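You operate a simulated robot arm through the tools that you are given. There is no shell and no other tool.

You are at the controls of a simulated two-armed robot. One attempt, no reset.

TASK
Swap the blue footed rod in the green vise for the yellow one.
Fine: lock the swivel first; blue rod upright on the bench end; yellow rod clamped tight. Set down upright: blue footed rod.
Where things are to end (x, y in the base frame): blue footed rod within 0.06 m of [0.81, 0.14].

It is judged by the outcome, as a careful person would: the job done as asked, and still so three seconds after it is handed in. It fails if anything else is knocked over, pushed out of place, dropped, spilled or broken.

THE ROBOT
Two 6-joint arms with fingered hands on one trunk that stands fixed in place. Base frame: the origin is at the foot of the trunk, x ahead of it, y to its left, z up. Units: m, degrees, N and s.
The left shoulder is at [0.02, 0.157, 0.829], the right one opposite. With the tool pointing down near the work surface each hand reaches from about 0.26 to 0.82 m from the base axis, measured 20 degrees to its own side. Payload 4.1 kg a hand.
The tool frame of a hand sits at the grasp point between the pads (the TCP): z along the fingers, y along the line on which they close. The tips reach 0.033 m beyond it. The gripper opens to 0.112 m; its body begins 0.039 m behind the TCP. The gripper is a hand of 4 fingers: y runs from the thumb to the fingers, the wrist lies at [-0.016, -0.118, -0.2] in the tool frame, and closing takes about 1.5 s.
Orientation is that of the tool frame in the base frame, as a unit quaternion [x, y, z, w]. With the fingers straight down and the wrist toward the robot, the tool's x, y and z point along [0, 1, 0], [1, 0, 0] and [0, 0, -1] of the base frame.

THE INTERFACE
- The arms move only by the tool step_arm. It takes "left_rows", "right_rows" or both (then of equal length, played together; a hand with none holds still); each is a list of rows, each an object (a shift or turn left out is 0, a gripper value left out holds the last) with "translation": the shift along the tool's x, y, z in m, a list of three; "angular": the turn, a rotation vector about the tool's x, y, z in degrees, a list of three. In form: [{"translation": [x, y, z], "angular": [wx, wy, wz]}, ...]. A call has 1 to 20 rows; each row is the pose to reach, as a shift and turn from the pose commanded when the call began, along the tool's axes at that moment. "left_claw" and "right_claw" are, for a hand that has rows, the closure in counts, from 0 (fully open) to 255 (shut), set as the call begins (left out, the last holds). Rows are played at 5 a second. More than 0.05 m and 8.6 degrees between two rows, or a gripper value outside its range, and nothing of the call is played. A pose out of reach is approached as far as the arm can. The call stops where the force on the tool passes 90 N (or 10 N more than at its start, if that is more) or the arm is blocked; 0.2 s more then pass. Each finger travels about 0.072 m/s and halts on what it meets, pressing with about 32 N; the grip force reading is that of the motor and also rises with nothing between the fingers. The clock runs only during rows and for 0.2 s after the last one: add rows that repeat a pose to give the fingers time. The reply holds the time, the measured pose of the TCP, the force on the tool along the base axes, the opening and the grip force, in the units named above and with some noise, with the torque about the TCP (base axes, N m) and any sound that the robot's microphone picked up, and new pictures: "views" is both (left out), scene, wrist or none (wrist: the cameras of the hands that moved).
- Cameras (640 x 400 px; columns grow to the right, rows downward): "scene" is now at [0.0582, -0.0231, 1.4715]; the picture's right is [-0.25, -0.97, 0.00], its down [-0.48, 0.12, -0.87] and it looks along [0.84, -0.22, -0.49] (base axes); focal length 316 px, centre (320, 200). "left" rides on the left gripper at [-0.066, -0.089, -0.13] in its tool frame; the picture's right is [-0.79, -0.29, 0.54], its down [0.55, -0.71, 0.44] and it looks along [0.26, 0.64, 0.72] (tool axes); focal length 247 px, centre (320, 200). "right" rides on the right gripper at [0.066, -0.089, -0.13] in its tool frame; the picture's right is [-0.79, 0.29, -0.54], its down [-0.55, -0.71, 0.44] and it looks along [-0.26, 0.64, 0.72] (tool axes); focal length 247 px, centre (320, 200). There is no depth. A picture from a camera that has moved, and an enlarged one, comes with that camera's place and axes in the base frame and with its lens.
- set_fingers(index, middle, ring, thumb_bend, thumb_turn, hand): sets how far each is bent, from 0 (flat) to 1 (curled in); at 0.3 the hand is open as for a grip, at 0.7 the pads meet at the TCP. One left out holds its place. A second passes; each finger stops where it meets its share of the squeeze, and holds until it gets a number again. A gripper value or a shape takes the hand back. It gives what a move gives, with no picture; readings hold the bend of each and the force on the fingers (four entries, about 0 where the hand has none), thumb and palm. thumb_turn goes from beside the hand (0) to across from the fingers (1), as for a grip.
- preshape(shape, hand): the hand has 4 fingers and takes this shape, open, in about a second: jaw (thumb against the fingers, like two jaws); tri (thumb and two fingers); tip (a fingertip pinch); poke (one finger out to press); point (the index stretched); flat (the hand flat); cup (the hand cupped); fist (a fist). The gripper value then closes the fingers along that shape, each until it touches; the sizes above hold for jaw. It gives what a move gives, with no picture.
- turn_head(pan, tilt): turns the head with the scene camera to pan (to the left, within 86 degrees either way) and tilt (down, from -29 to 69), counted from straight ahead of the robot. It gives what a move gives, and a new picture of the scene camera.
- zoom(camera, box): a new picture of the part [left, top, right, bottom] of that camera's present view, enlarged. The clock stands still meanwhile.
- sign_off(): hands the job in; it is judged then, once.

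Places have to be worked out from the pictures, the camera data and where the tool is seen. Open the grippers and draw the arms clear of the work before you hand the job in, unless the task says otherwise.

The tools are called after "Emit:" as a command line: name --argument value ..., lists and objects as JSON in quotes. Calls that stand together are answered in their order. step_arm: Moves the arms, as the interface text tells. Its arguments: {"type":"object","properties":{"left_rows":{"type":"array","items":{"type":"object","properties":{"translation":{"type":"array","items":{"type":"number"}},"angular":{"type":"array","items":{"type":"number"}}}}},"left_claw":{"type":"number"},"right_rows":{"type":"array","items":{"type":"object","properties":{"translation":{"type":"array","items":{"type":"number"}},"angular":{"type":"array","items":{"type":"number"}}}}},"right_claw":{"type":"number"},"views":{"type":"string","enum":["both","scene","wrist","none"]}},"required":[]} The other tools are called the same way: preshape (shape, hand) gives the hand a shape; set_fingers (index, middle, ring, thumb_bend, thumb_turn, hand) moves the fingers one by one; turn_head (pan, tilt) turns the head that bears the scene camera; zoom (camera, box) takes an enlarged picture of a part of a camera's view; sign_off () hands the job in.

At the start:

```text
clock: 0.0
left_tool_pos: [0.3175, 0.0526, 1.312]
left_tcp_rot: [0.782, 0.623, 0.0, 0.0]
left_wrist_force: [-0.8, -0.9, 1.5]
left_torque: [0.01, 0.01, -0.03]
left_gripper_width: 0.1116
left_grasp_force: 0.0
left_shape: jaw
left_bend: [0.3, 0.3, 0.3, 0.3, 0.98]
left_finger forces: [0.0, 0.0, 0.0, 0.0, 0.0, 0.1]
right_tool_pos: [0.3947, -0.2436, 1.2385]
right_tcp_rot: [0.782, 0.623, 0.0, 0.0]
right_wrist_force: [0.0, 0.6, -0.6]
right_torque: [0.0, 0.05, -0.04]
right_gripper_width: 0.1116
right_grasp_force: 0.0
right_shape: jaw
right_bend: [0.3, 0.3, 0.3, 0.3, 0.98]
right_finger forces: [0.0, 0.0, 0.0, 0.1, 0.0, 0.1]
head pan, tilt (commanded): [-14.5, 29.5]
```

scene: 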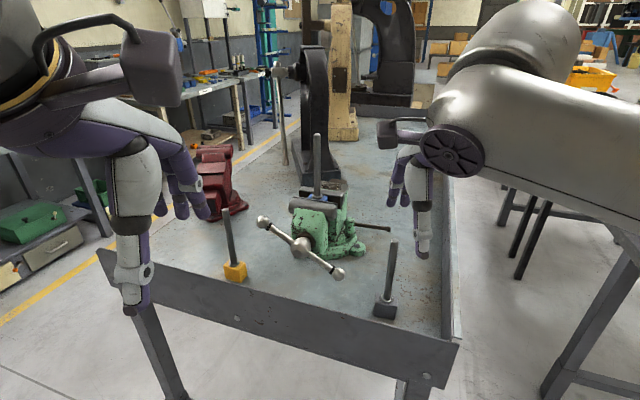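
right: 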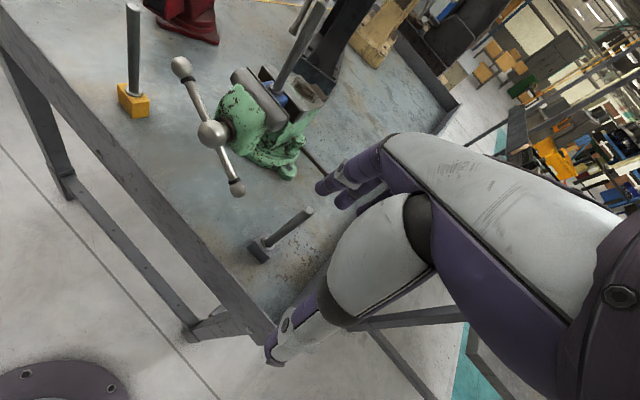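
left: 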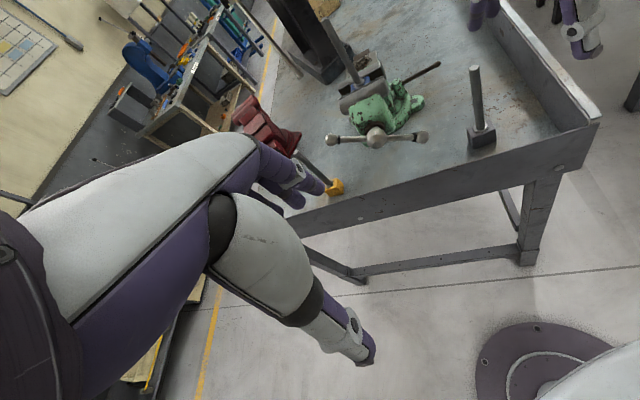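

I start by looking closely at the vise, the rods and the swivel lever before moving anything.

Emit:
zoom --camera "scene" --box '[240, 120, 420, 290]'

Emit:
zoom --camera "scene" --box '[180, 130, 440, 330]'

Emit:
zoom --camera "right" --box '[100, 0, 360, 270]'

Emit:
zoom --camera "left" --box '[280, 20, 520, 200]'

```text
2.35 times, centred on (330, 205) of scene
camera zoom: at [0.0582, -0.0231, 1.4715], right [-0.25, -0.97, 0.0], down [-0.48, 0.12, -0.87], along [0.84, -0.22, -0.49], focal length 744 px, centre (296, 188)
```

zoom: 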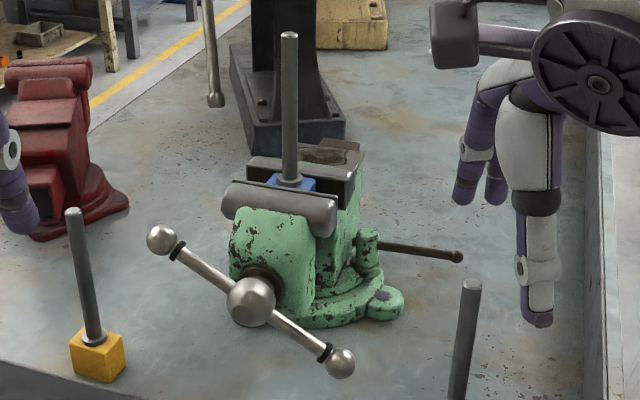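

```text
2.00 times, centred on (310, 230) of scene
camera zoom: at [0.0582, -0.0231, 1.4715], right [-0.25, -0.97, 0.0], down [-0.48, 0.12, -0.87], along [0.84, -0.22, -0.49], focal length 633 px, centre (340, 140)
```

zoom: 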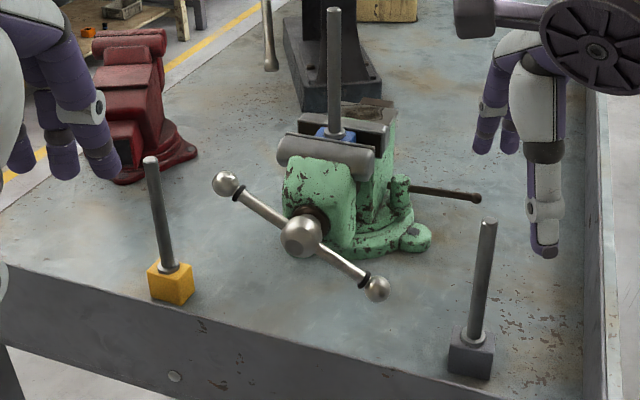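

```text
1.48 times, centred on (230, 135) of right
camera zoom: at [0.3226, -0.1593, 1.3669], right [0.1, -0.84, 0.54], down [-0.82, -0.38, -0.44], along [0.57, -0.4, -0.72], focal length 366 px, centre (453, 296)
```

zoom: 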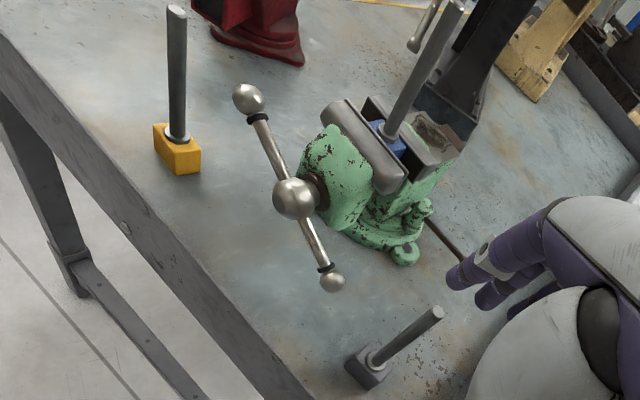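

```text
2.22 times, centred on (400, 110) of left
camera zoom: at [0.2156, 0.0082, 1.4419], right [-0.46, -0.71, -0.54], down [-0.57, 0.7, -0.44], along [0.68, 0.11, -0.72], focal length 549 px, centre (142, 400)
```

zoom: 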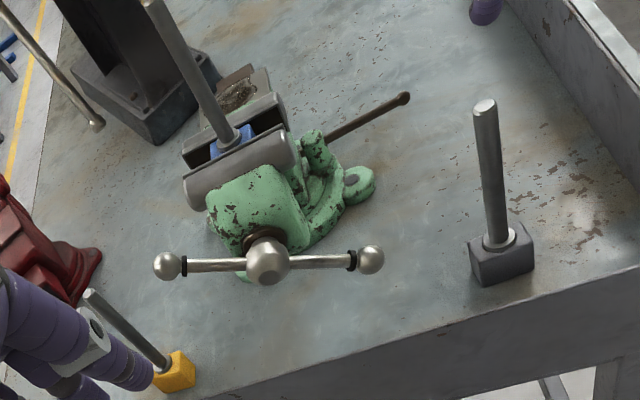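

The blue rod is clamped with its top near [0.75, -0.195, 1.24]. The T-handle boss is near [0.655, -0.13, 0.99], and the lever at the vise base ends near [0.74, -0.41, 0.94]. I zoom in harder on the lever and jaws for any lock marking.

Emit:
zoom --camera "scene" --box '[310, 180, 400, 270]'

Emit:
zoom --camera "left" --box '[340, 50, 450, 130]'

Emit:
zoom --camera "right" --box '[200, 50, 340, 200]'

Emit:
zoom --camera "scene" --box '[90, 130, 290, 330]'

```text
4.44 times, centred on (355, 225) of scene
camera zoom: at [0.0582, -0.0231, 1.4715], right [-0.25, -0.97, 0.0], down [-0.48, 0.12, -0.87], along [0.84, -0.22, -0.49], focal length 1406 px, centre (164, 89)
```

zoom: 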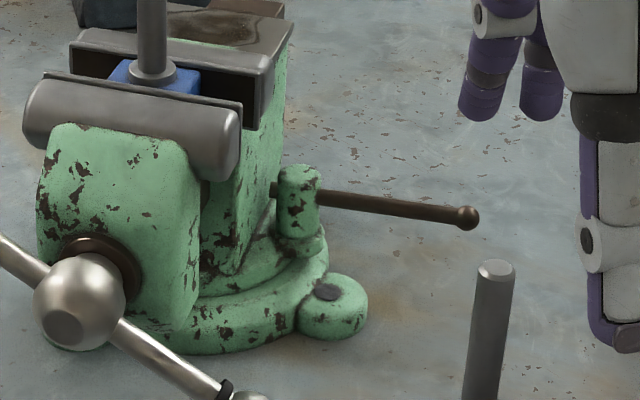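

```text
5.00 times, centred on (395, 90) of left
camera zoom: at [0.2156, 0.0082, 1.4419], right [-0.46, -0.71, -0.54], down [-0.57, 0.7, -0.44], along [0.68, 0.11, -0.72], focal length 1235 px, centre (-55, 750)
```

zoom: 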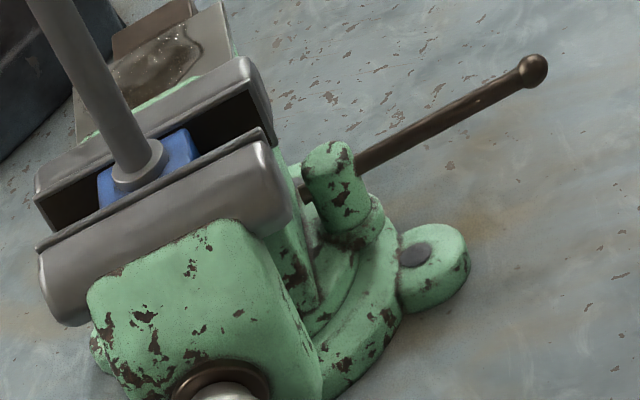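

```text
2.67 times, centred on (270, 125) of right
camera zoom: at [0.3226, -0.1593, 1.3669], right [0.1, -0.84, 0.54], down [-0.82, -0.38, -0.44], along [0.57, -0.4, -0.72], focal length 659 px, centre (453, 400)
```

zoom: 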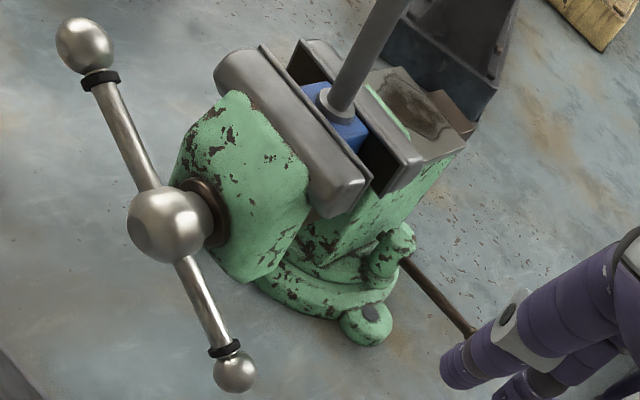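

```text
2.00 times, centred on (190, 230) of scene
camera zoom: at [0.0582, -0.0231, 1.4715], right [-0.25, -0.97, 0.0], down [-0.48, 0.12, -0.87], along [0.84, -0.22, -0.49], focal length 633 px, centre (580, 140)
```

zoom: 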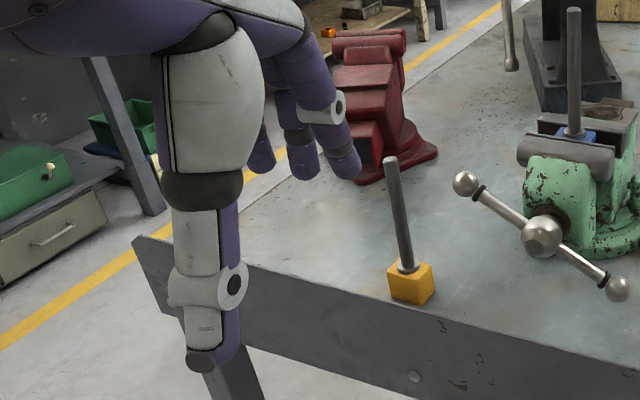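

No lock marking is visible. The lever is a bar through a vertical clamp nut, so it should tighten clockwise seen from above, with its ball end coming toward the robot. I move the right hand high and out over the lever for a closer look.

Emit:
step_arm --right_rows '[{"translation": [-0.02, 0.03, 0], "angular": [0, 0, 1]}, {"translation": [-0.04, 0.07, 0], "angular": [0, 0, 2]}, {"translation": [-0.0567, 0.11, 0], "angular": [0, 0, 3]}, {"translation": [-0.0567, 0.15, 0.0], "angular": [0, 0, 4.4]}, {"translation": [-0.0567, 0.19, 0.0], "angular": [0, 0, 4.4]}, {"translation": [-0.0567, 0.23, 0.0], "angular": [0, 0, 4.4]}, {"translation": [-0.0567, 0.27, 0.0], "angular": [0, 0, 4.4]}, {"translation": [-0.0567, 0.31, 0.0], "angular": [0, 0, 4.4]}, {"translation": [-0.0567, 0.34, 0.02], "angular": [0, 0, 4.4]}, {"translation": [-0.0567, 0.34, 0.04], "angular": [0, 0, 4.4]}]' --views "both"

```text
clock: 2.2
left_tool_pos: [0.3161, 0.0536, 1.3123]
left_tcp_rot: [0.782, 0.623, -0.001, 0.0]
left_wrist_force: [-0.7, 0.5, 0.3]
left_torque: [-0.02, 0.0, 0.01]
left_gripper_width: 0.1116
left_grasp_force: 0.1
left_shape: jaw
left_bend: [0.3, 0.3, 0.3, 0.3, 0.98]
left_finger forces: [0.0, 0.0, 0.0, 0.0, 0.0, 0.0]
right_tool_pos: [0.6523, -0.3538, 1.1816]
right_tcp_rot: [0.806, 0.592, 0.0, 0.0]
right_wrist_force: [0.2, -0.5, 0.0]
right_torque: [-0.01, 0.01, 0.0]
right_gripper_width: 0.112
right_grasp_force: 0.0
right_shape: jaw
right_bend: [0.3, 0.3, 0.3, 0.3, 0.98]
right_finger forces: [0.1, 0.0, 0.1, 0.1, 0.0, 0.0]
right hand out of reach, approached as far as the arm can: row 7, 8, 9, 10
head pan, tilt (commanded): [-14.5, 29.5]
camera scene: at [0.0581, -0.023, 1.4715], right [-0.25, -0.97, 0.0], down [-0.48, 0.12, -0.87], along [0.84, -0.22, -0.49], focal length 316 px, centre (320, 200)
camera right: at [0.587, -0.2653, 1.3112], right [0.04, -0.84, 0.54], down [-0.84, -0.32, -0.44], along [0.54, -0.44, -0.72], focal length 247 px, centre (320, 200)
```

scene: 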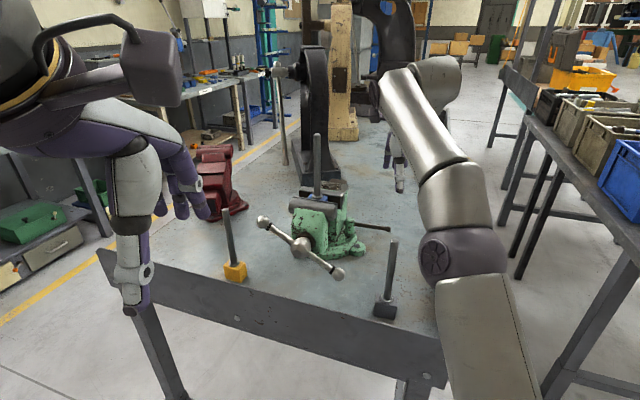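
right: 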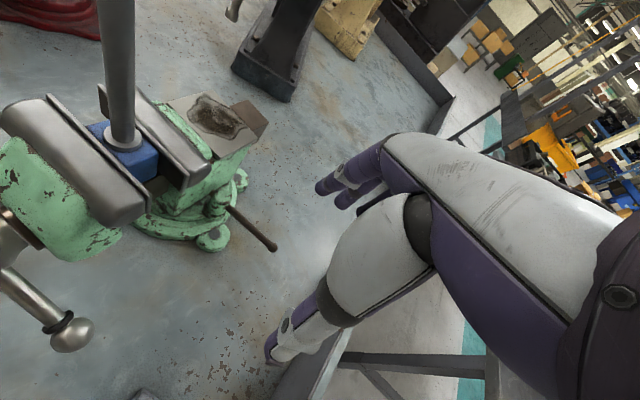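

The lever is in view below and the hand is near its reach limit at this height. Lowering it frees reach, so I turn the wrist outward to keep the forearm off the grey rod and go down part way to check.

Emit:
step_arm --right_rows '[{"translation": [-0.003, -0.002, 0.03], "angular": [0, 0, -7]}, {"translation": [-0.006, -0.004, 0.06], "angular": [0, 0, -14]}, {"translation": [-0.01, -0.007, 0.1], "angular": [0, 0, -21]}, {"translation": [-0.0134, -0.0094, 0.139], "angular": [0, 0, -27.3]}, {"translation": [-0.0134, -0.0094, 0.139], "angular": [0, 0, -27.3]}]' --views "both"

```text
clock: 3.4
left_tool_pos: [0.3158, 0.0518, 1.312]
left_tcp_rot: [0.783, 0.622, 0.0, 0.0]
left_wrist_force: [0.0, 0.2, -0.1]
left_torque: [0.02, -0.05, 0.01]
left_gripper_width: 0.1119
left_grasp_force: 0.1
left_shape: jaw
left_bend: [0.3, 0.3, 0.3, 0.3, 0.98]
left_finger forces: [0.1, 0.0, 0.0, 0.0, 0.1, 0.1]
right_tool_pos: [0.6438, -0.3649, 1.0451]
right_tcp_rot: [0.643, 0.766, 0.001, 0.0]
right_wrist_force: [0.0, 0.2, -0.5]
right_torque: [0.03, -0.04, -0.04]
right_gripper_width: 0.112
right_grasp_force: 0.1
right_shape: jaw
right_bend: [0.3, 0.3, 0.3, 0.3, 0.98]
right_finger forces: [0.0, 0.0, 0.0, 0.1, 0.0, 0.0]
head pan, tilt (commanded): [-14.5, 29.5]
camera scene: at [0.0581, -0.023, 1.4715], right [-0.25, -0.97, 0.0], down [-0.48, 0.12, -0.87], along [0.84, -0.22, -0.49], focal length 316 px, centre (320, 200)
camera right: at [0.5427, -0.3165, 1.1736], right [0.42, -0.73, 0.54], down [-0.6, -0.67, -0.44], along [0.68, -0.14, -0.72], focal length 247 px, centre (320, 200)
```

scene: 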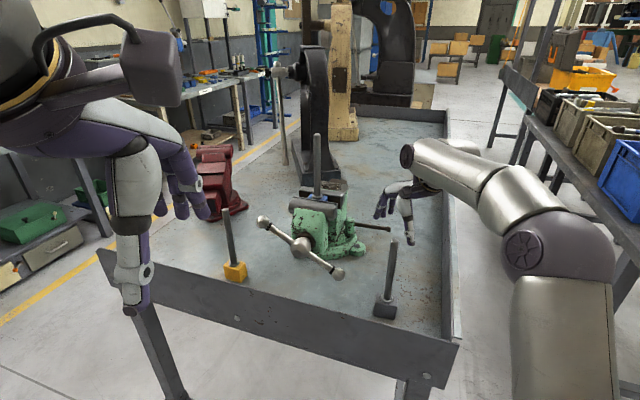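
right: 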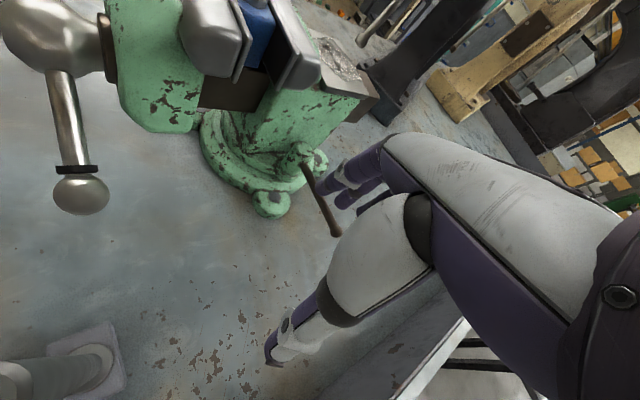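

The elbow swings well to the right, so the forearm clears the grey rod. I now move forward above the lever at about z 1.0, so the fingers pass over it to the far side.

Emit:
step_arm --right_rows '[{"translation": [-0.008, 0.025, 0.02]}, {"translation": [-0.017, 0.05, 0.04]}, {"translation": [-0.025, 0.077, 0.045]}, {"translation": [-0.0332, 0.1018, 0.045]}, {"translation": [-0.0332, 0.1018, 0.045]}]' --views "both"

```text
clock: 4.6
left_tool_pos: [0.3161, 0.0534, 1.3126]
left_tcp_rot: [0.782, 0.623, 0.0, 0.0]
left_wrist_force: [-0.3, 0.6, 0.1]
left_torque: [0.0, -0.01, -0.01]
left_gripper_width: 0.1119
left_grasp_force: 0.1
left_shape: jaw
left_bend: [0.3, 0.3, 0.3, 0.3, 0.98]
left_finger forces: [0.0, 0.0, 0.0, 0.0, 0.1, 0.1]
right_tool_pos: [0.7275, -0.3756, 0.991]
right_tcp_rot: [0.643, 0.766, 0.0, 0.0]
right_wrist_force: [-0.4, -0.4, 0.2]
right_torque: [-0.01, 0.01, 0.0]
right_gripper_width: 0.1118
right_grasp_force: 0.1
right_shape: jaw
right_bend: [0.3, 0.3, 0.3, 0.3, 0.98]
right_finger forces: [0.1, 0.0, 0.0, 0.0, 0.0, 0.0]
right hand out of reach, approached as far as the arm can: row 4, 5
head pan, tilt (commanded): [-14.5, 29.5]
camera scene: at [0.0582, -0.0231, 1.4715], right [-0.25, -0.97, 0.0], down [-0.48, 0.12, -0.87], along [0.84, -0.22, -0.49], focal length 316 px, centre (320, 200)
camera right: at [0.6277, -0.3264, 1.1197], right [0.42, -0.73, 0.54], down [-0.6, -0.67, -0.44], along [0.68, -0.14, -0.72], focal length 247 px, centre (320, 200)
```

scene: 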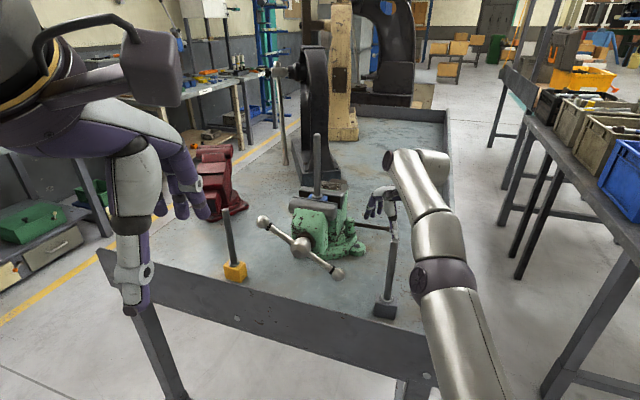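
right: 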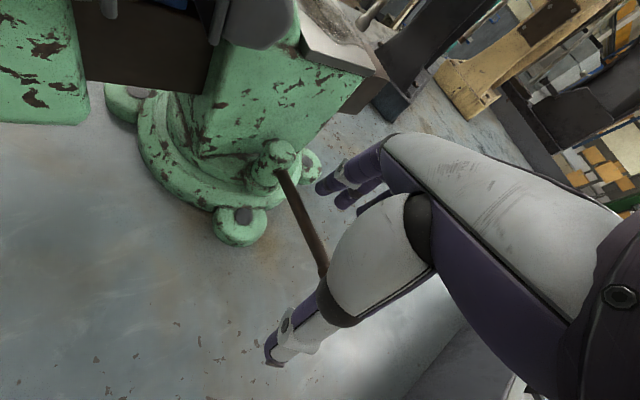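

The fingers are just beyond the lever and the thumb is on the near side. I lower about 35 mm so the fingers hang behind the lever bar.

Emit:
step_arm --right_rows '[{"translation": [-0.002, 0.006, 0.012]}, {"translation": [-0.004, 0.01, 0.024]}, {"translation": [-0.004, 0.012, 0.036]}, {"translation": [-0.004, 0.012, 0.036]}]' --views "both"

Emit:
zoom --camera "scene" --box '[300, 150, 440, 280]'

```text
clock: 5.6
left_tool_pos: [0.3158, 0.0532, 1.3119]
left_tcp_rot: [0.783, 0.622, -0.001, 0.0]
left_wrist_force: [-0.4, -0.4, -0.6]
left_torque: [0.01, 0.02, -0.05]
left_gripper_width: 0.1116
left_grasp_force: 0.0
left_shape: jaw
left_bend: [0.3, 0.3, 0.3, 0.3, 0.98]
left_finger forces: [0.0, 0.1, 0.1, 0.0, 0.0, 0.1]
right_tool_pos: [0.7392, -0.3758, 0.9537]
right_tcp_rot: [0.643, 0.766, 0.0, 0.001]
right_wrist_force: [-0.1, -0.3, 1.1]
right_torque: [0.01, 0.03, 0.0]
right_gripper_width: 0.1123
right_grasp_force: 0.0
right_shape: jaw
right_bend: [0.3, 0.3, 0.3, 0.3, 0.98]
right_finger forces: [0.0, 0.0, 0.0, 0.1, 0.0, 0.1]
right hand out of reach, approached as far as the arm can: row 2
head pan, tilt (commanded): [-14.5, 29.5]
camera scene: at [0.0581, -0.023, 1.4715], right [-0.25, -0.97, 0.0], down [-0.48, 0.12, -0.87], along [0.84, -0.22, -0.49], focal length 316 px, centre (320, 200)
camera right: at [0.6391, -0.3274, 1.083], right [0.42, -0.73, 0.54], down [-0.6, -0.67, -0.44], along [0.68, -0.14, -0.72], focal length 247 px, centre (320, 200)
```

scene: 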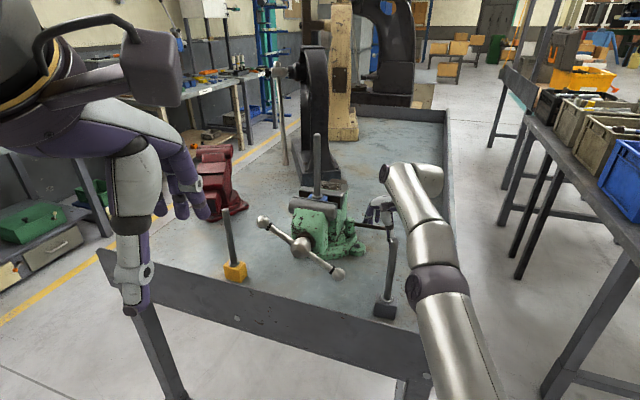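
right: 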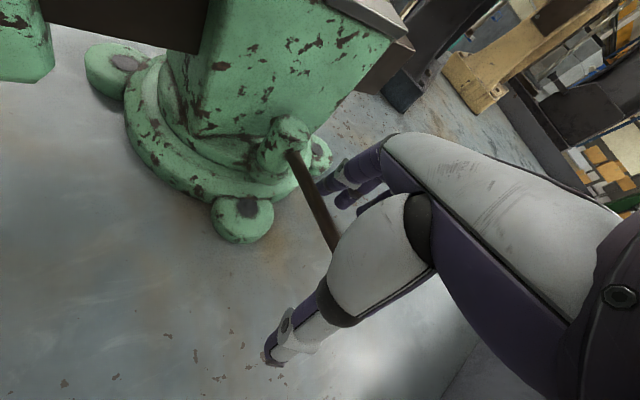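

```text
3.08 times, centred on (370, 215) of scene
camera zoom: at [0.0581, -0.023, 1.4715], right [-0.25, -0.97, 0.0], down [-0.48, 0.12, -0.87], along [0.84, -0.22, -0.49], focal length 973 px, centre (166, 154)
```

zoom: 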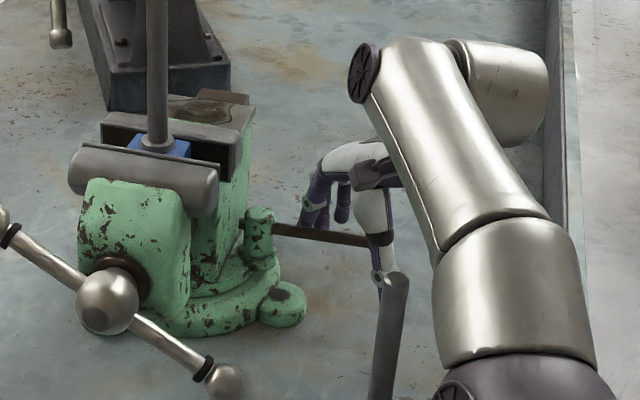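

The lever lies between thumb and fingers. I close the hand part way to cage the bar and check for contact.

Emit:
step_arm --right_rows '[{"translation": [0, 0, 0]}, {"translation": [0, 0, 0]}, {"translation": [0, 0, 0]}, {"translation": [0, 0, 0]}, {"translation": [0, 0, 0]}, {"translation": [0, 0, 0]}]' --right_claw 130 --views "wrist"

Emit:
zoom --camera "scene" --box '[340, 180, 410, 250]'

```text
clock: 7.0
left_tool_pos: [0.316, 0.0534, 1.3118]
left_tcp_rot: [0.782, 0.623, -0.001, 0.0]
left_wrist_force: [-0.6, -0.1, 0.2]
left_torque: [0.0, 0.03, 0.02]
left_gripper_width: 0.1116
left_grasp_force: 0.1
left_shape: jaw
left_bend: [0.3, 0.3, 0.3, 0.3, 0.98]
left_finger forces: [0.1, 0.0, 0.1, 0.0, 0.0, 0.1]
right_tool_pos: [0.7395, -0.376, 0.9535]
right_tcp_rot: [0.643, 0.766, 0.0, 0.0]
right_wrist_force: [-0.3, -0.1, -0.1]
right_torque: [0.04, 0.04, 0.01]
right_gripper_width: 0.055
right_grasp_force: 0.0
right_shape: jaw
right_bend: [0.76, 0.45, 0.41, 0.7, 1.0]
right_finger forces: [0.0, 0.1, 0.1, 0.0, 0.0, 0.0]
head pan, tilt (commanded): [-14.5, 29.5]
camera right: at [0.6391, -0.3274, 1.0832], right [0.42, -0.73, 0.54], down [-0.6, -0.67, -0.44], along [0.68, -0.14, -0.72], focal length 247 px, centre (320, 200)
```

right: 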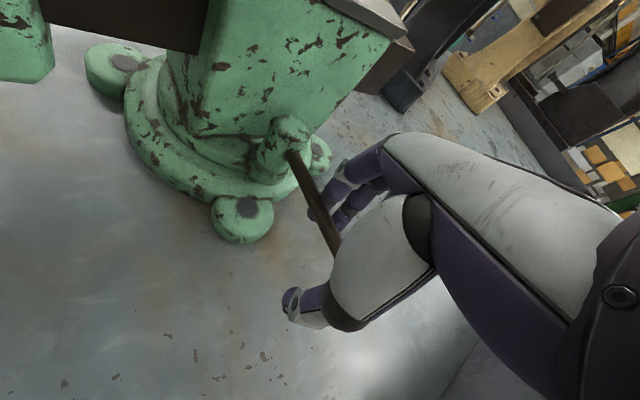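

```text
5.71 times, centred on (375, 215) of scene
camera zoom: at [0.0582, -0.0231, 1.4715], right [-0.25, -0.97, 0.0], down [-0.48, 0.12, -0.87], along [0.84, -0.22, -0.49], focal length 1808 px, centre (6, 114)
```

zoom: 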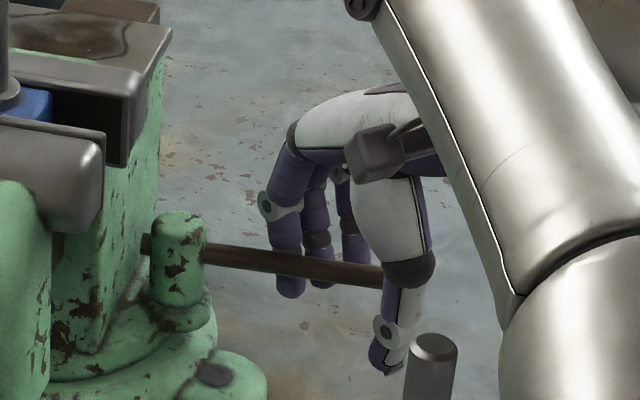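

The middle and ring fingers have stopped on the lever. I pull the lever toward the robot along its arc in small steps and watch the force.

Emit:
step_arm --right_rows '[{"translation": [0.003, -0.01, 0]}, {"translation": [0.006, -0.02, 0]}, {"translation": [0.01, -0.03, 0]}, {"translation": [0.01, -0.03, 0]}]' --views "both"

Emit:
zoom --camera "scene" --box '[270, 120, 430, 280]'

```text
clock: 8.0
left_tool_pos: [0.3174, 0.0526, 1.3119]
left_tcp_rot: [0.783, 0.622, 0.0, 0.0]
left_wrist_force: [0.3, 0.8, -0.6]
left_torque: [-0.01, -0.02, 0.02]
left_gripper_width: 0.1118
left_grasp_force: 0.1
left_shape: jaw
left_bend: [0.3, 0.3, 0.3, 0.3, 0.98]
left_finger forces: [0.0, 0.0, 0.2, 0.0, 0.0, 0.0]
right_tool_pos: [0.7086, -0.3701, 0.9541]
right_tcp_rot: [0.643, 0.766, -0.001, 0.0]
right_wrist_force: [1.8, -0.4, -0.8]
right_torque: [-0.02, -0.01, -0.02]
right_gripper_width: 0.0562
right_grasp_force: 0.1
right_shape: jaw
right_bend: [0.76, 0.45, 0.41, 0.7, 1.0]
right_finger forces: [1.0, 0.0, 0.0, 0.0, 0.1, 0.0]
head pan, tilt (commanded): [-14.5, 29.5]
camera scene: at [0.0582, -0.0231, 1.4715], right [-0.25, -0.97, 0.0], down [-0.48, 0.12, -0.87], along [0.84, -0.22, -0.49], focal length 316 px, centre (320, 200)
camera right: at [0.6092, -0.3228, 1.0829], right [0.42, -0.73, 0.54], down [-0.6, -0.67, -0.43], along [0.68, -0.14, -0.72], focal length 247 px, centre (320, 200)
```

scene: 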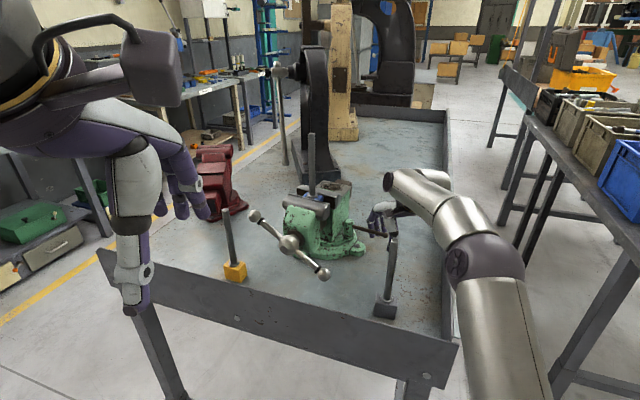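
right: 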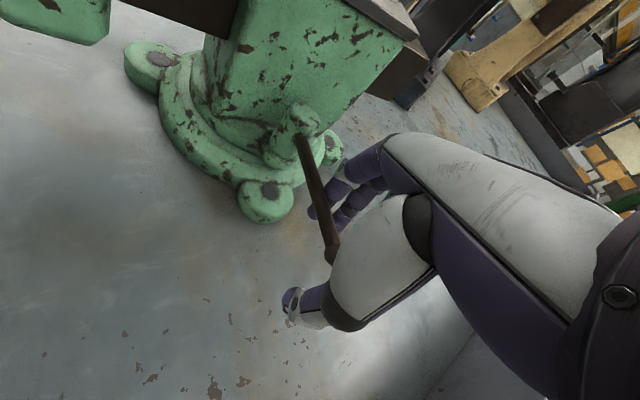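

```text
2.50 times, centred on (350, 200) of scene
camera zoom: at [0.0582, -0.0231, 1.4715], right [-0.25, -0.97, 0.0], down [-0.48, 0.12, -0.87], along [0.84, -0.22, -0.49], focal length 791 px, centre (245, 200)
```

zoom: 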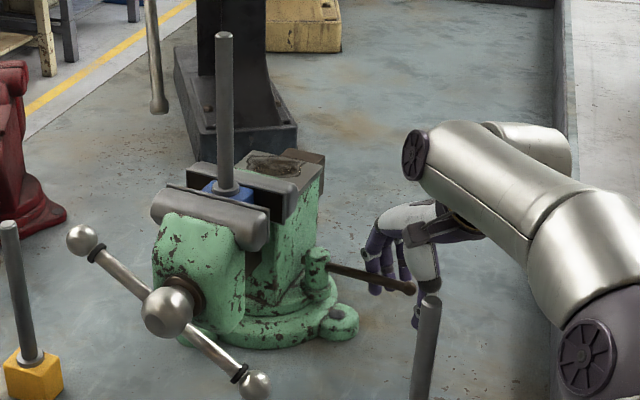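

Pulling this way at about 2 N turned the whole vise roughly 10° instead of moving the lever relative to it. I push the lever back the other way, which should restore the swivel angle and show whether the lever frees counter-clockwise.

Emit:
step_arm --right_rows '[{"translation": [-0.003, 0.012, 0]}, {"translation": [-0.006, 0.024, 0]}, {"translation": [-0.008, 0.034, 0]}, {"translation": [-0.01, 0.044, 0]}, {"translation": [-0.01, 0.044, 0]}]' --views "both"

Emit:
zoom --camera "scene" --box '[270, 120, 430, 280]'

```text
clock: 9.2
left_tool_pos: [0.3163, 0.0521, 1.3116]
left_tcp_rot: [0.783, 0.622, 0.001, 0.0]
left_wrist_force: [-0.4, -0.1, 1.0]
left_torque: [0.06, 0.01, 0.02]
left_gripper_width: 0.1118
left_grasp_force: 0.0
left_shape: jaw
left_bend: [0.3, 0.3, 0.3, 0.3, 0.98]
left_finger forces: [0.0, 0.1, 0.0, 0.1, 0.0, 0.0]
right_tool_pos: [0.7399, -0.3733, 0.9519]
right_tcp_rot: [0.643, 0.766, 0.0, 0.0]
right_wrist_force: [-5.0, -2.3, 1.2]
right_torque: [-0.07, 0.11, 0.05]
right_gripper_width: 0.0583
right_grasp_force: 0.1
right_shape: jaw
right_bend: [0.76, 0.45, 0.41, 0.68, 1.0]
right_finger forces: [0.0, 0.0, 0.0, 0.0, 4.3, 0.1]
right hand out of reach, approached as far as the arm can: row 3, 4, 5
head pan, tilt (commanded): [-14.5, 29.5]
camera scene: at [0.058, -0.0232, 1.4715], right [-0.25, -0.97, 0.0], down [-0.48, 0.12, -0.87], along [0.84, -0.22, -0.49], focal length 316 px, centre (320, 200)
camera right: at [0.6408, -0.3234, 1.0805], right [0.42, -0.73, 0.54], down [-0.6, -0.67, -0.43], along [0.68, -0.14, -0.72], focal length 247 px, centre (320, 200)
```

scene: 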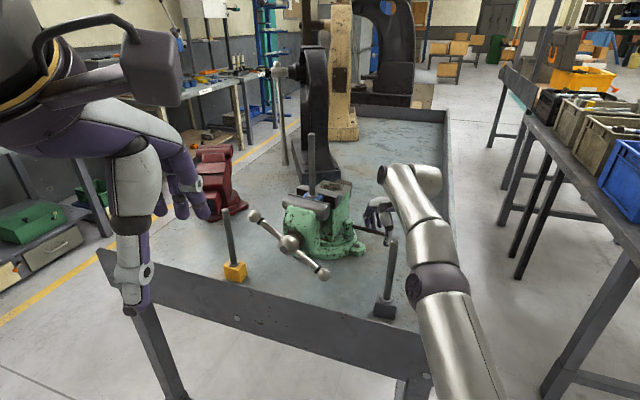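
right: 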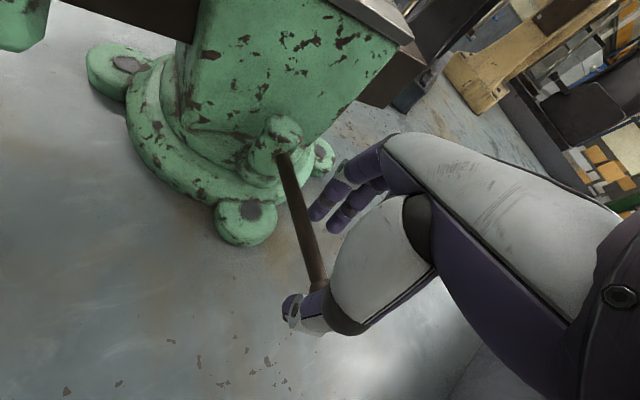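

```text
2.50 times, centred on (350, 200) of scene
camera zoom: at [0.058, -0.0232, 1.4715], right [-0.25, -0.97, 0.0], down [-0.48, 0.12, -0.87], along [0.84, -0.22, -0.49], focal length 791 px, centre (245, 200)
```

zoom: 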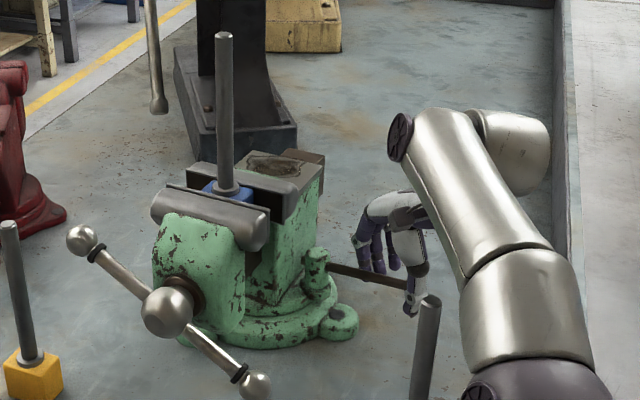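

The thumb presses the lever with about 5 N but the arm is at its forward limit. I bend the thumb further to push the lever forward and see which part yields.

Emit:
set_fingers --hand "right" --index 0.3 --middle 0.3 --ring 0.3 --thumb_bend 1.0

Emit:
zoom --camera "scene" --box '[270, 120, 430, 280]'

Emit:
zoom --camera "right" --box '[0, 0, 640, 400]'

```text
clock: 10.2
left_tool_pos: [0.3168, 0.0527, 1.3123]
left_tcp_rot: [0.783, 0.622, 0.001, -0.001]
left_wrist_force: [0.3, 0.4, -0.4]
left_torque: [0.05, -0.02, -0.01]
left_gripper_width: 0.1118
left_grasp_force: 0.0
left_shape: jaw
left_bend: [0.3, 0.3, 0.3, 0.3, 0.98]
left_finger forces: [0.0, 0.0, 0.0, 0.1, 0.1, 0.0]
right_tool_pos: [0.7411, -0.3738, 0.9481]
right_tcp_rot: [0.643, 0.766, -0.003, -0.004]
right_wrist_force: [-4.7, -10.7, -33.3]
right_torque: [-0.33, 0.58, -0.1]
right_gripper_width: 0.0307
right_grasp_force: 14.3
right_shape: fingers
right_bend: [0.3, 0.3, 0.3, 0.85, 1.0]
right_finger forces: [0.1, 0.0, 0.1, 0.0, 29.0, 0.0]
head pan, tilt (commanded): [-14.5, 29.5]
```

```text
2.50 times, centred on (350, 200) of scene
camera zoom: at [0.0591, -0.024, 1.4714], right [-0.25, -0.97, 0.0], down [-0.48, 0.12, -0.87], along [0.84, -0.22, -0.49], focal length 791 px, centre (245, 200)
```

zoom: 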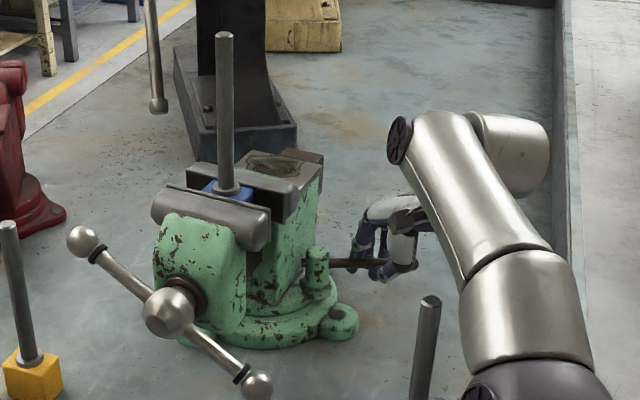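

```text
1.00 times, centred on (320, 200) of right (not enlarged: the box is as wide or as high as the picture)
camera zoom: at [0.6417, -0.3242, 1.0768], right [0.42, -0.73, 0.53], down [-0.61, -0.67, -0.43], along [0.67, -0.14, -0.73], focal length 247 px, centre (320, 200)
```

zoom: 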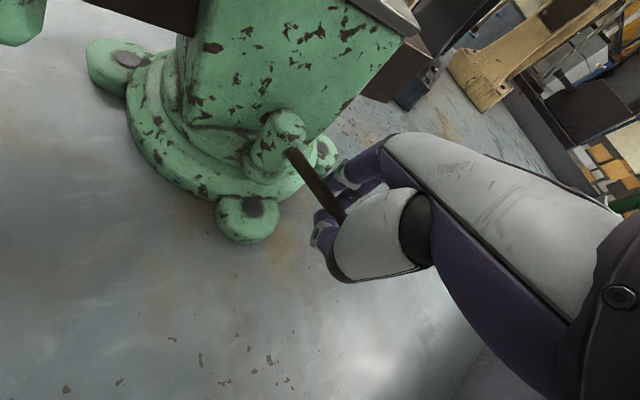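

The lever now turns relative to the vise in this direction, counter-clockwise, while the vise stays put. The clockwise stop was therefore the unlocked end. I relax the hand, lift it clear and look again.

Emit:
preshape --hand "right" --shape "jaw"

Emit:
step_arm --right_rows '[{"translation": [0, 0, -0.02]}, {"translation": [0, 0, -0.05]}, {"translation": [0, -0.03, -0.07]}, {"translation": [0, -0.07, -0.08]}, {"translation": [0, -0.1, -0.08]}]' --views "both"

Emit:
zoom --camera "scene" --box '[270, 120, 430, 280]'

```text
clock: 11.1
left_tool_pos: [0.3165, 0.0534, 1.3117]
left_tcp_rot: [0.783, 0.622, -0.001, 0.0]
left_wrist_force: [0.4, 0.1, 0.1]
left_torque: [0.0, -0.02, -0.01]
left_gripper_width: 0.1116
left_grasp_force: 0.1
left_shape: jaw
left_bend: [0.3, 0.3, 0.3, 0.3, 0.98]
left_finger forces: [0.0, 0.1, 0.0, 0.0, 0.1, 0.0]
right_tool_pos: [0.7402, -0.3717, 0.9535]
right_tcp_rot: [0.643, 0.766, 0.0, 0.0]
right_wrist_force: [-0.2, 0.3, 0.0]
right_torque: [0.01, -0.01, -0.02]
right_gripper_width: 0.1114
right_grasp_force: 0.1
right_shape: jaw
right_bend: [0.3, 0.3, 0.3, 0.3, 0.98]
right_finger forces: [0.0, 0.1, 0.0, 0.0, 0.0, 0.0]
head pan, tilt (commanded): [-14.5, 29.5]
```

```text
clock: 12.3
left_tool_pos: [0.3172, 0.0533, 1.312]
left_tcp_rot: [0.781, 0.624, 0.0, -0.001]
left_wrist_force: [0.0, 0.7, -0.4]
left_torque: [-0.02, 0.03, 0.0]
left_gripper_width: 0.1119
left_grasp_force: 0.1
left_shape: jaw
left_bend: [0.3, 0.3, 0.3, 0.3, 0.98]
left_finger forces: [0.0, 0.1, 0.0, 0.0, 0.0, 0.0]
right_tool_pos: [0.6427, -0.3903, 1.0317]
right_tcp_rot: [0.643, 0.766, 0.0, 0.0]
right_wrist_force: [0.3, 0.5, 0.2]
right_torque: [-0.01, 0.03, 0.0]
right_gripper_width: 0.1119
right_grasp_force: 0.1
right_shape: jaw
right_bend: [0.3, 0.3, 0.3, 0.3, 0.98]
right_finger forces: [0.0, 0.0, 0.1, 0.0, 0.0, 0.1]
right hand out of reach, approached as far as the arm can: row 1, 2
head pan, tilt (commanded): [-14.5, 29.5]
camera scene: at [0.0586, -0.023, 1.4714], right [-0.25, -0.97, 0.0], down [-0.48, 0.12, -0.87], along [0.84, -0.22, -0.49], focal length 316 px, centre (320, 200)
camera right: at [0.5424, -0.3415, 1.1612], right [0.42, -0.73, 0.54], down [-0.6, -0.67, -0.44], along [0.68, -0.14, -0.72], focal length 247 px, centre (320, 200)
```

scene: 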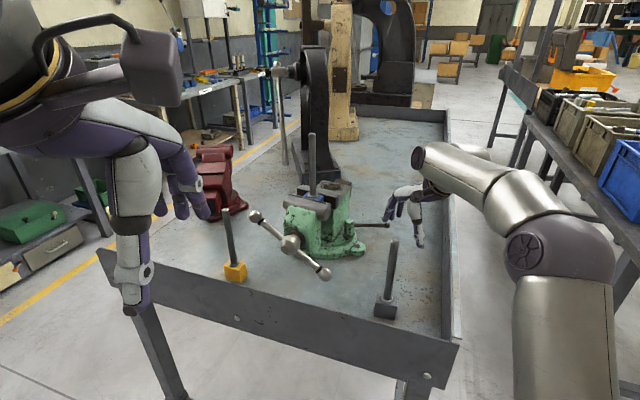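
right: 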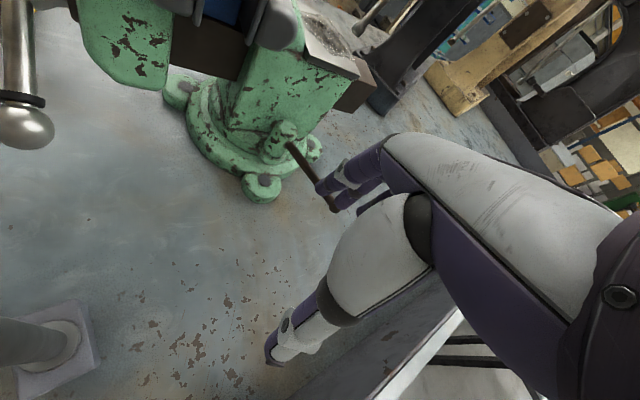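

```text
2.50 times, centred on (350, 200) of scene
camera zoom: at [0.0586, -0.023, 1.4714], right [-0.25, -0.97, 0.0], down [-0.48, 0.12, -0.87], along [0.84, -0.22, -0.49], focal length 791 px, centre (245, 200)
```

zoom: 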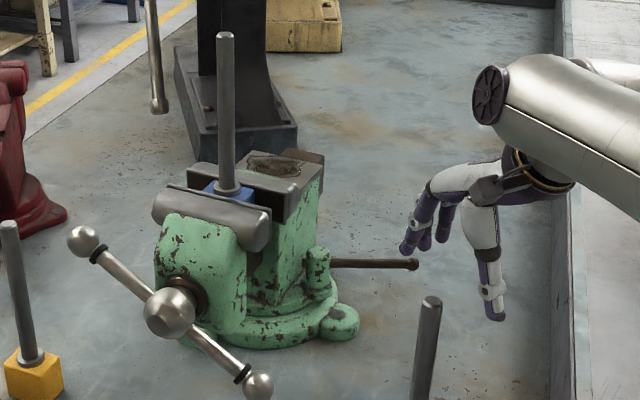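

The lever now points about 25° further counter-clockwise. Before deciding how to hold the rods, I check whether the block has something to rest on between the jaws.

Emit:
zoom --camera "right" --box '[60, 0, 380, 200]'

Emit:
zoom --camera "scene" --box '[275, 170, 375, 270]'

Emit:
zoom --camera "left" --box '[280, 20, 480, 160]'

```text
2.00 times, centred on (220, 100) of right
camera zoom: at [0.5424, -0.3415, 1.1612], right [0.42, -0.73, 0.54], down [-0.6, -0.67, -0.44], along [0.68, -0.14, -0.72], focal length 494 px, centre (520, 400)
```

zoom: 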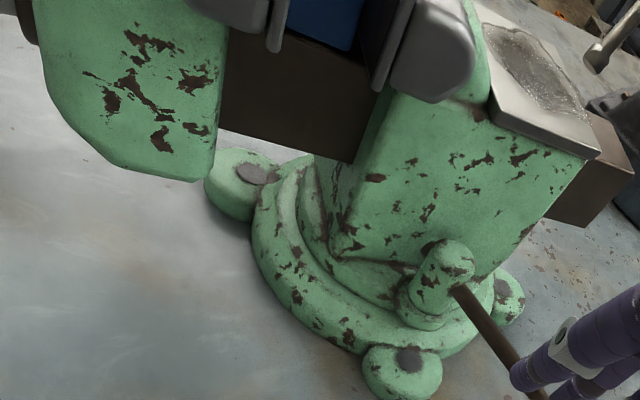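

```text
4.00 times, centred on (325, 220) of scene
camera zoom: at [0.0586, -0.023, 1.4714], right [-0.25, -0.97, 0.0], down [-0.48, 0.12, -0.87], along [0.84, -0.22, -0.49], focal length 1265 px, centre (300, 120)
```

zoom: 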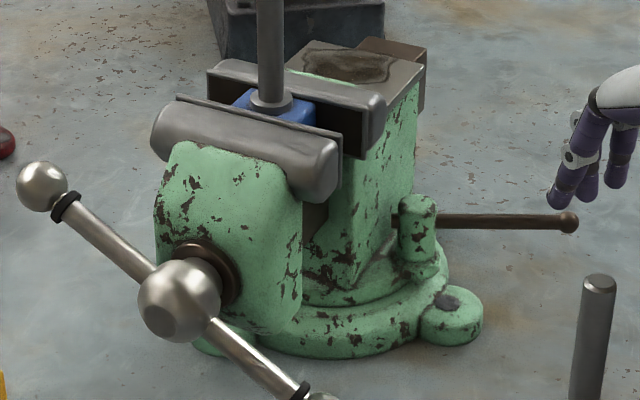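

```text
2.86 times, centred on (380, 90) of left
camera zoom: at [0.2161, 0.0084, 1.4419], right [-0.46, -0.71, -0.54], down [-0.57, 0.7, -0.43], along [0.68, 0.11, -0.72], focal length 706 px, centre (149, 514)
```

zoom: 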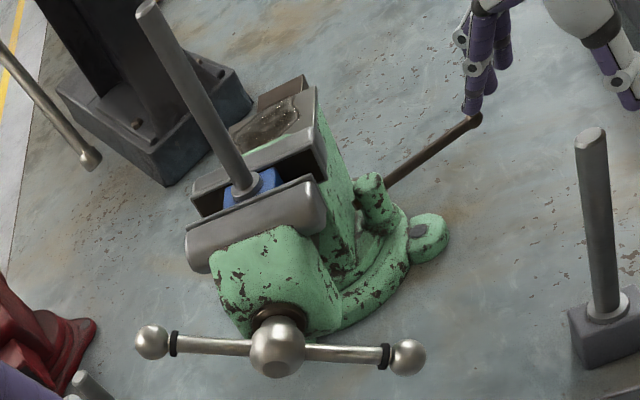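

The blue block's underside looks close to the brown slide beam. I swing the right hand's camera to look level into the throat and check whether it rests on the beam.

Emit:
step_arm --right_rows '[{"translation": [0.0047, -0.0035, -0.003], "angular": [-4.85, 1.53, -5.7]}, {"translation": [0.0095, -0.007, -0.006], "angular": [-9.7, 3.07, -11.4]}, {"translation": [0.0142, -0.0105, -0.009], "angular": [-14.55, 4.6, -17.1]}, {"translation": [0.0189, -0.014, -0.012], "angular": [-19.4, 6.13, -22.8]}, {"translation": [0.0237, -0.0176, -0.015], "angular": [-24.25, 7.67, -28.5]}, {"translation": [0.0284, -0.0211, -0.018], "angular": [-29.1, 9.2, -34.2]}]' --views "both"

Emit:
zoom --camera "right" --box '[100, 40, 340, 220]'

```text
clock: 13.7
left_tool_pos: [0.3164, 0.0527, 1.3116]
left_tcp_rot: [0.783, 0.622, 0.0, -0.001]
left_wrist_force: [0.0, 0.2, 0.6]
left_torque: [-0.05, -0.01, 0.03]
left_gripper_width: 0.1117
left_grasp_force: 0.1
left_shape: jaw
left_bend: [0.3, 0.3, 0.3, 0.3, 0.98]
left_finger forces: [0.0, 0.1, 0.0, 0.1, 0.0, 0.1]
right_tool_pos: [0.6171, -0.3655, 1.0507]
right_tcp_rot: [0.37, 0.892, 0.24, 0.1]
right_wrist_force: [-0.4, -1.3, 0.2]
right_torque: [-0.03, 0.0, -0.05]
right_gripper_width: 0.1117
right_grasp_force: 0.1
right_shape: jaw
right_bend: [0.3, 0.3, 0.3, 0.3, 0.98]
right_finger forces: [0.0, 0.0, 0.0, 0.1, 0.1, 0.1]
head pan, tilt (commanded): [-14.5, 29.5]
camera scene: at [0.0581, -0.0229, 1.4715], right [-0.25, -0.97, 0.0], down [-0.48, 0.12, -0.87], along [0.84, -0.22, -0.49], focal length 316 px, centre (320, 200)
camera right: at [0.4692, -0.42, 1.1172], right [0.54, -0.58, 0.61], down [0.11, -0.67, -0.73], along [0.83, 0.47, -0.3], focal length 247 px, centre (320, 200)
```

scene: 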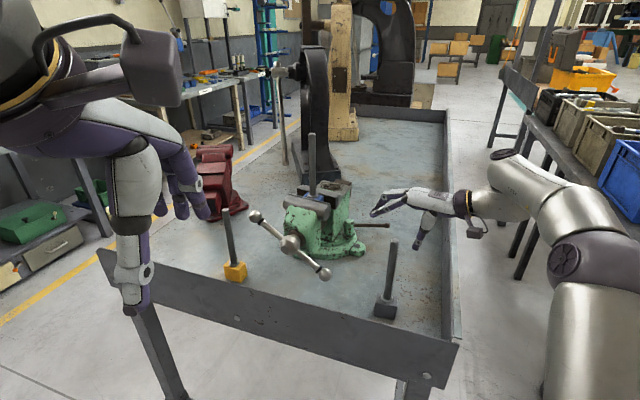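
right: 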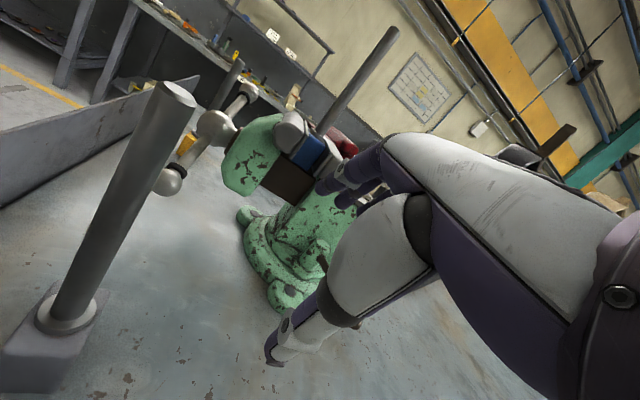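

```text
2.22 times, centred on (220, 130) of right
camera zoom: at [0.4692, -0.42, 1.1172], right [0.54, -0.58, 0.61], down [0.11, -0.67, -0.73], along [0.83, 0.47, -0.3], focal length 549 px, centre (542, 356)
```

zoom: 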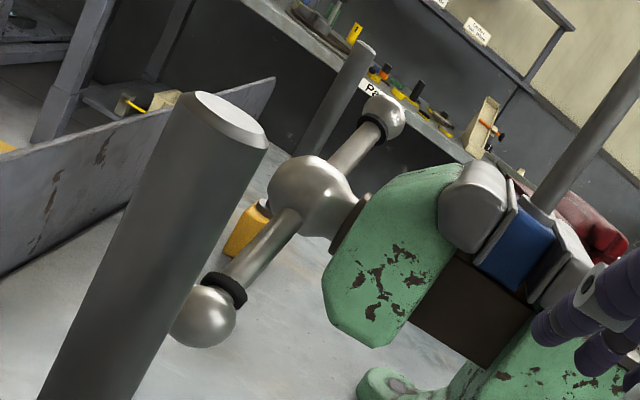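

Emit:
zoom --camera "right" --box '[240, 90, 360, 200]'

```text
3.64 times, centred on (300, 145) of right
camera zoom: at [0.4692, -0.42, 1.1172], right [0.54, -0.58, 0.61], down [0.11, -0.67, -0.73], along [0.83, 0.47, -0.3], focal length 898 px, centre (393, 400)
```

zoom: 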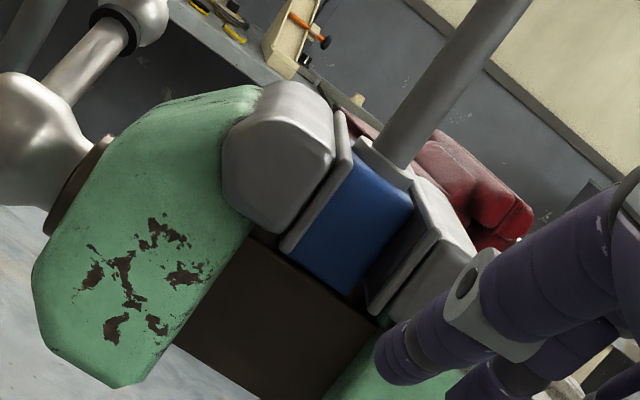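

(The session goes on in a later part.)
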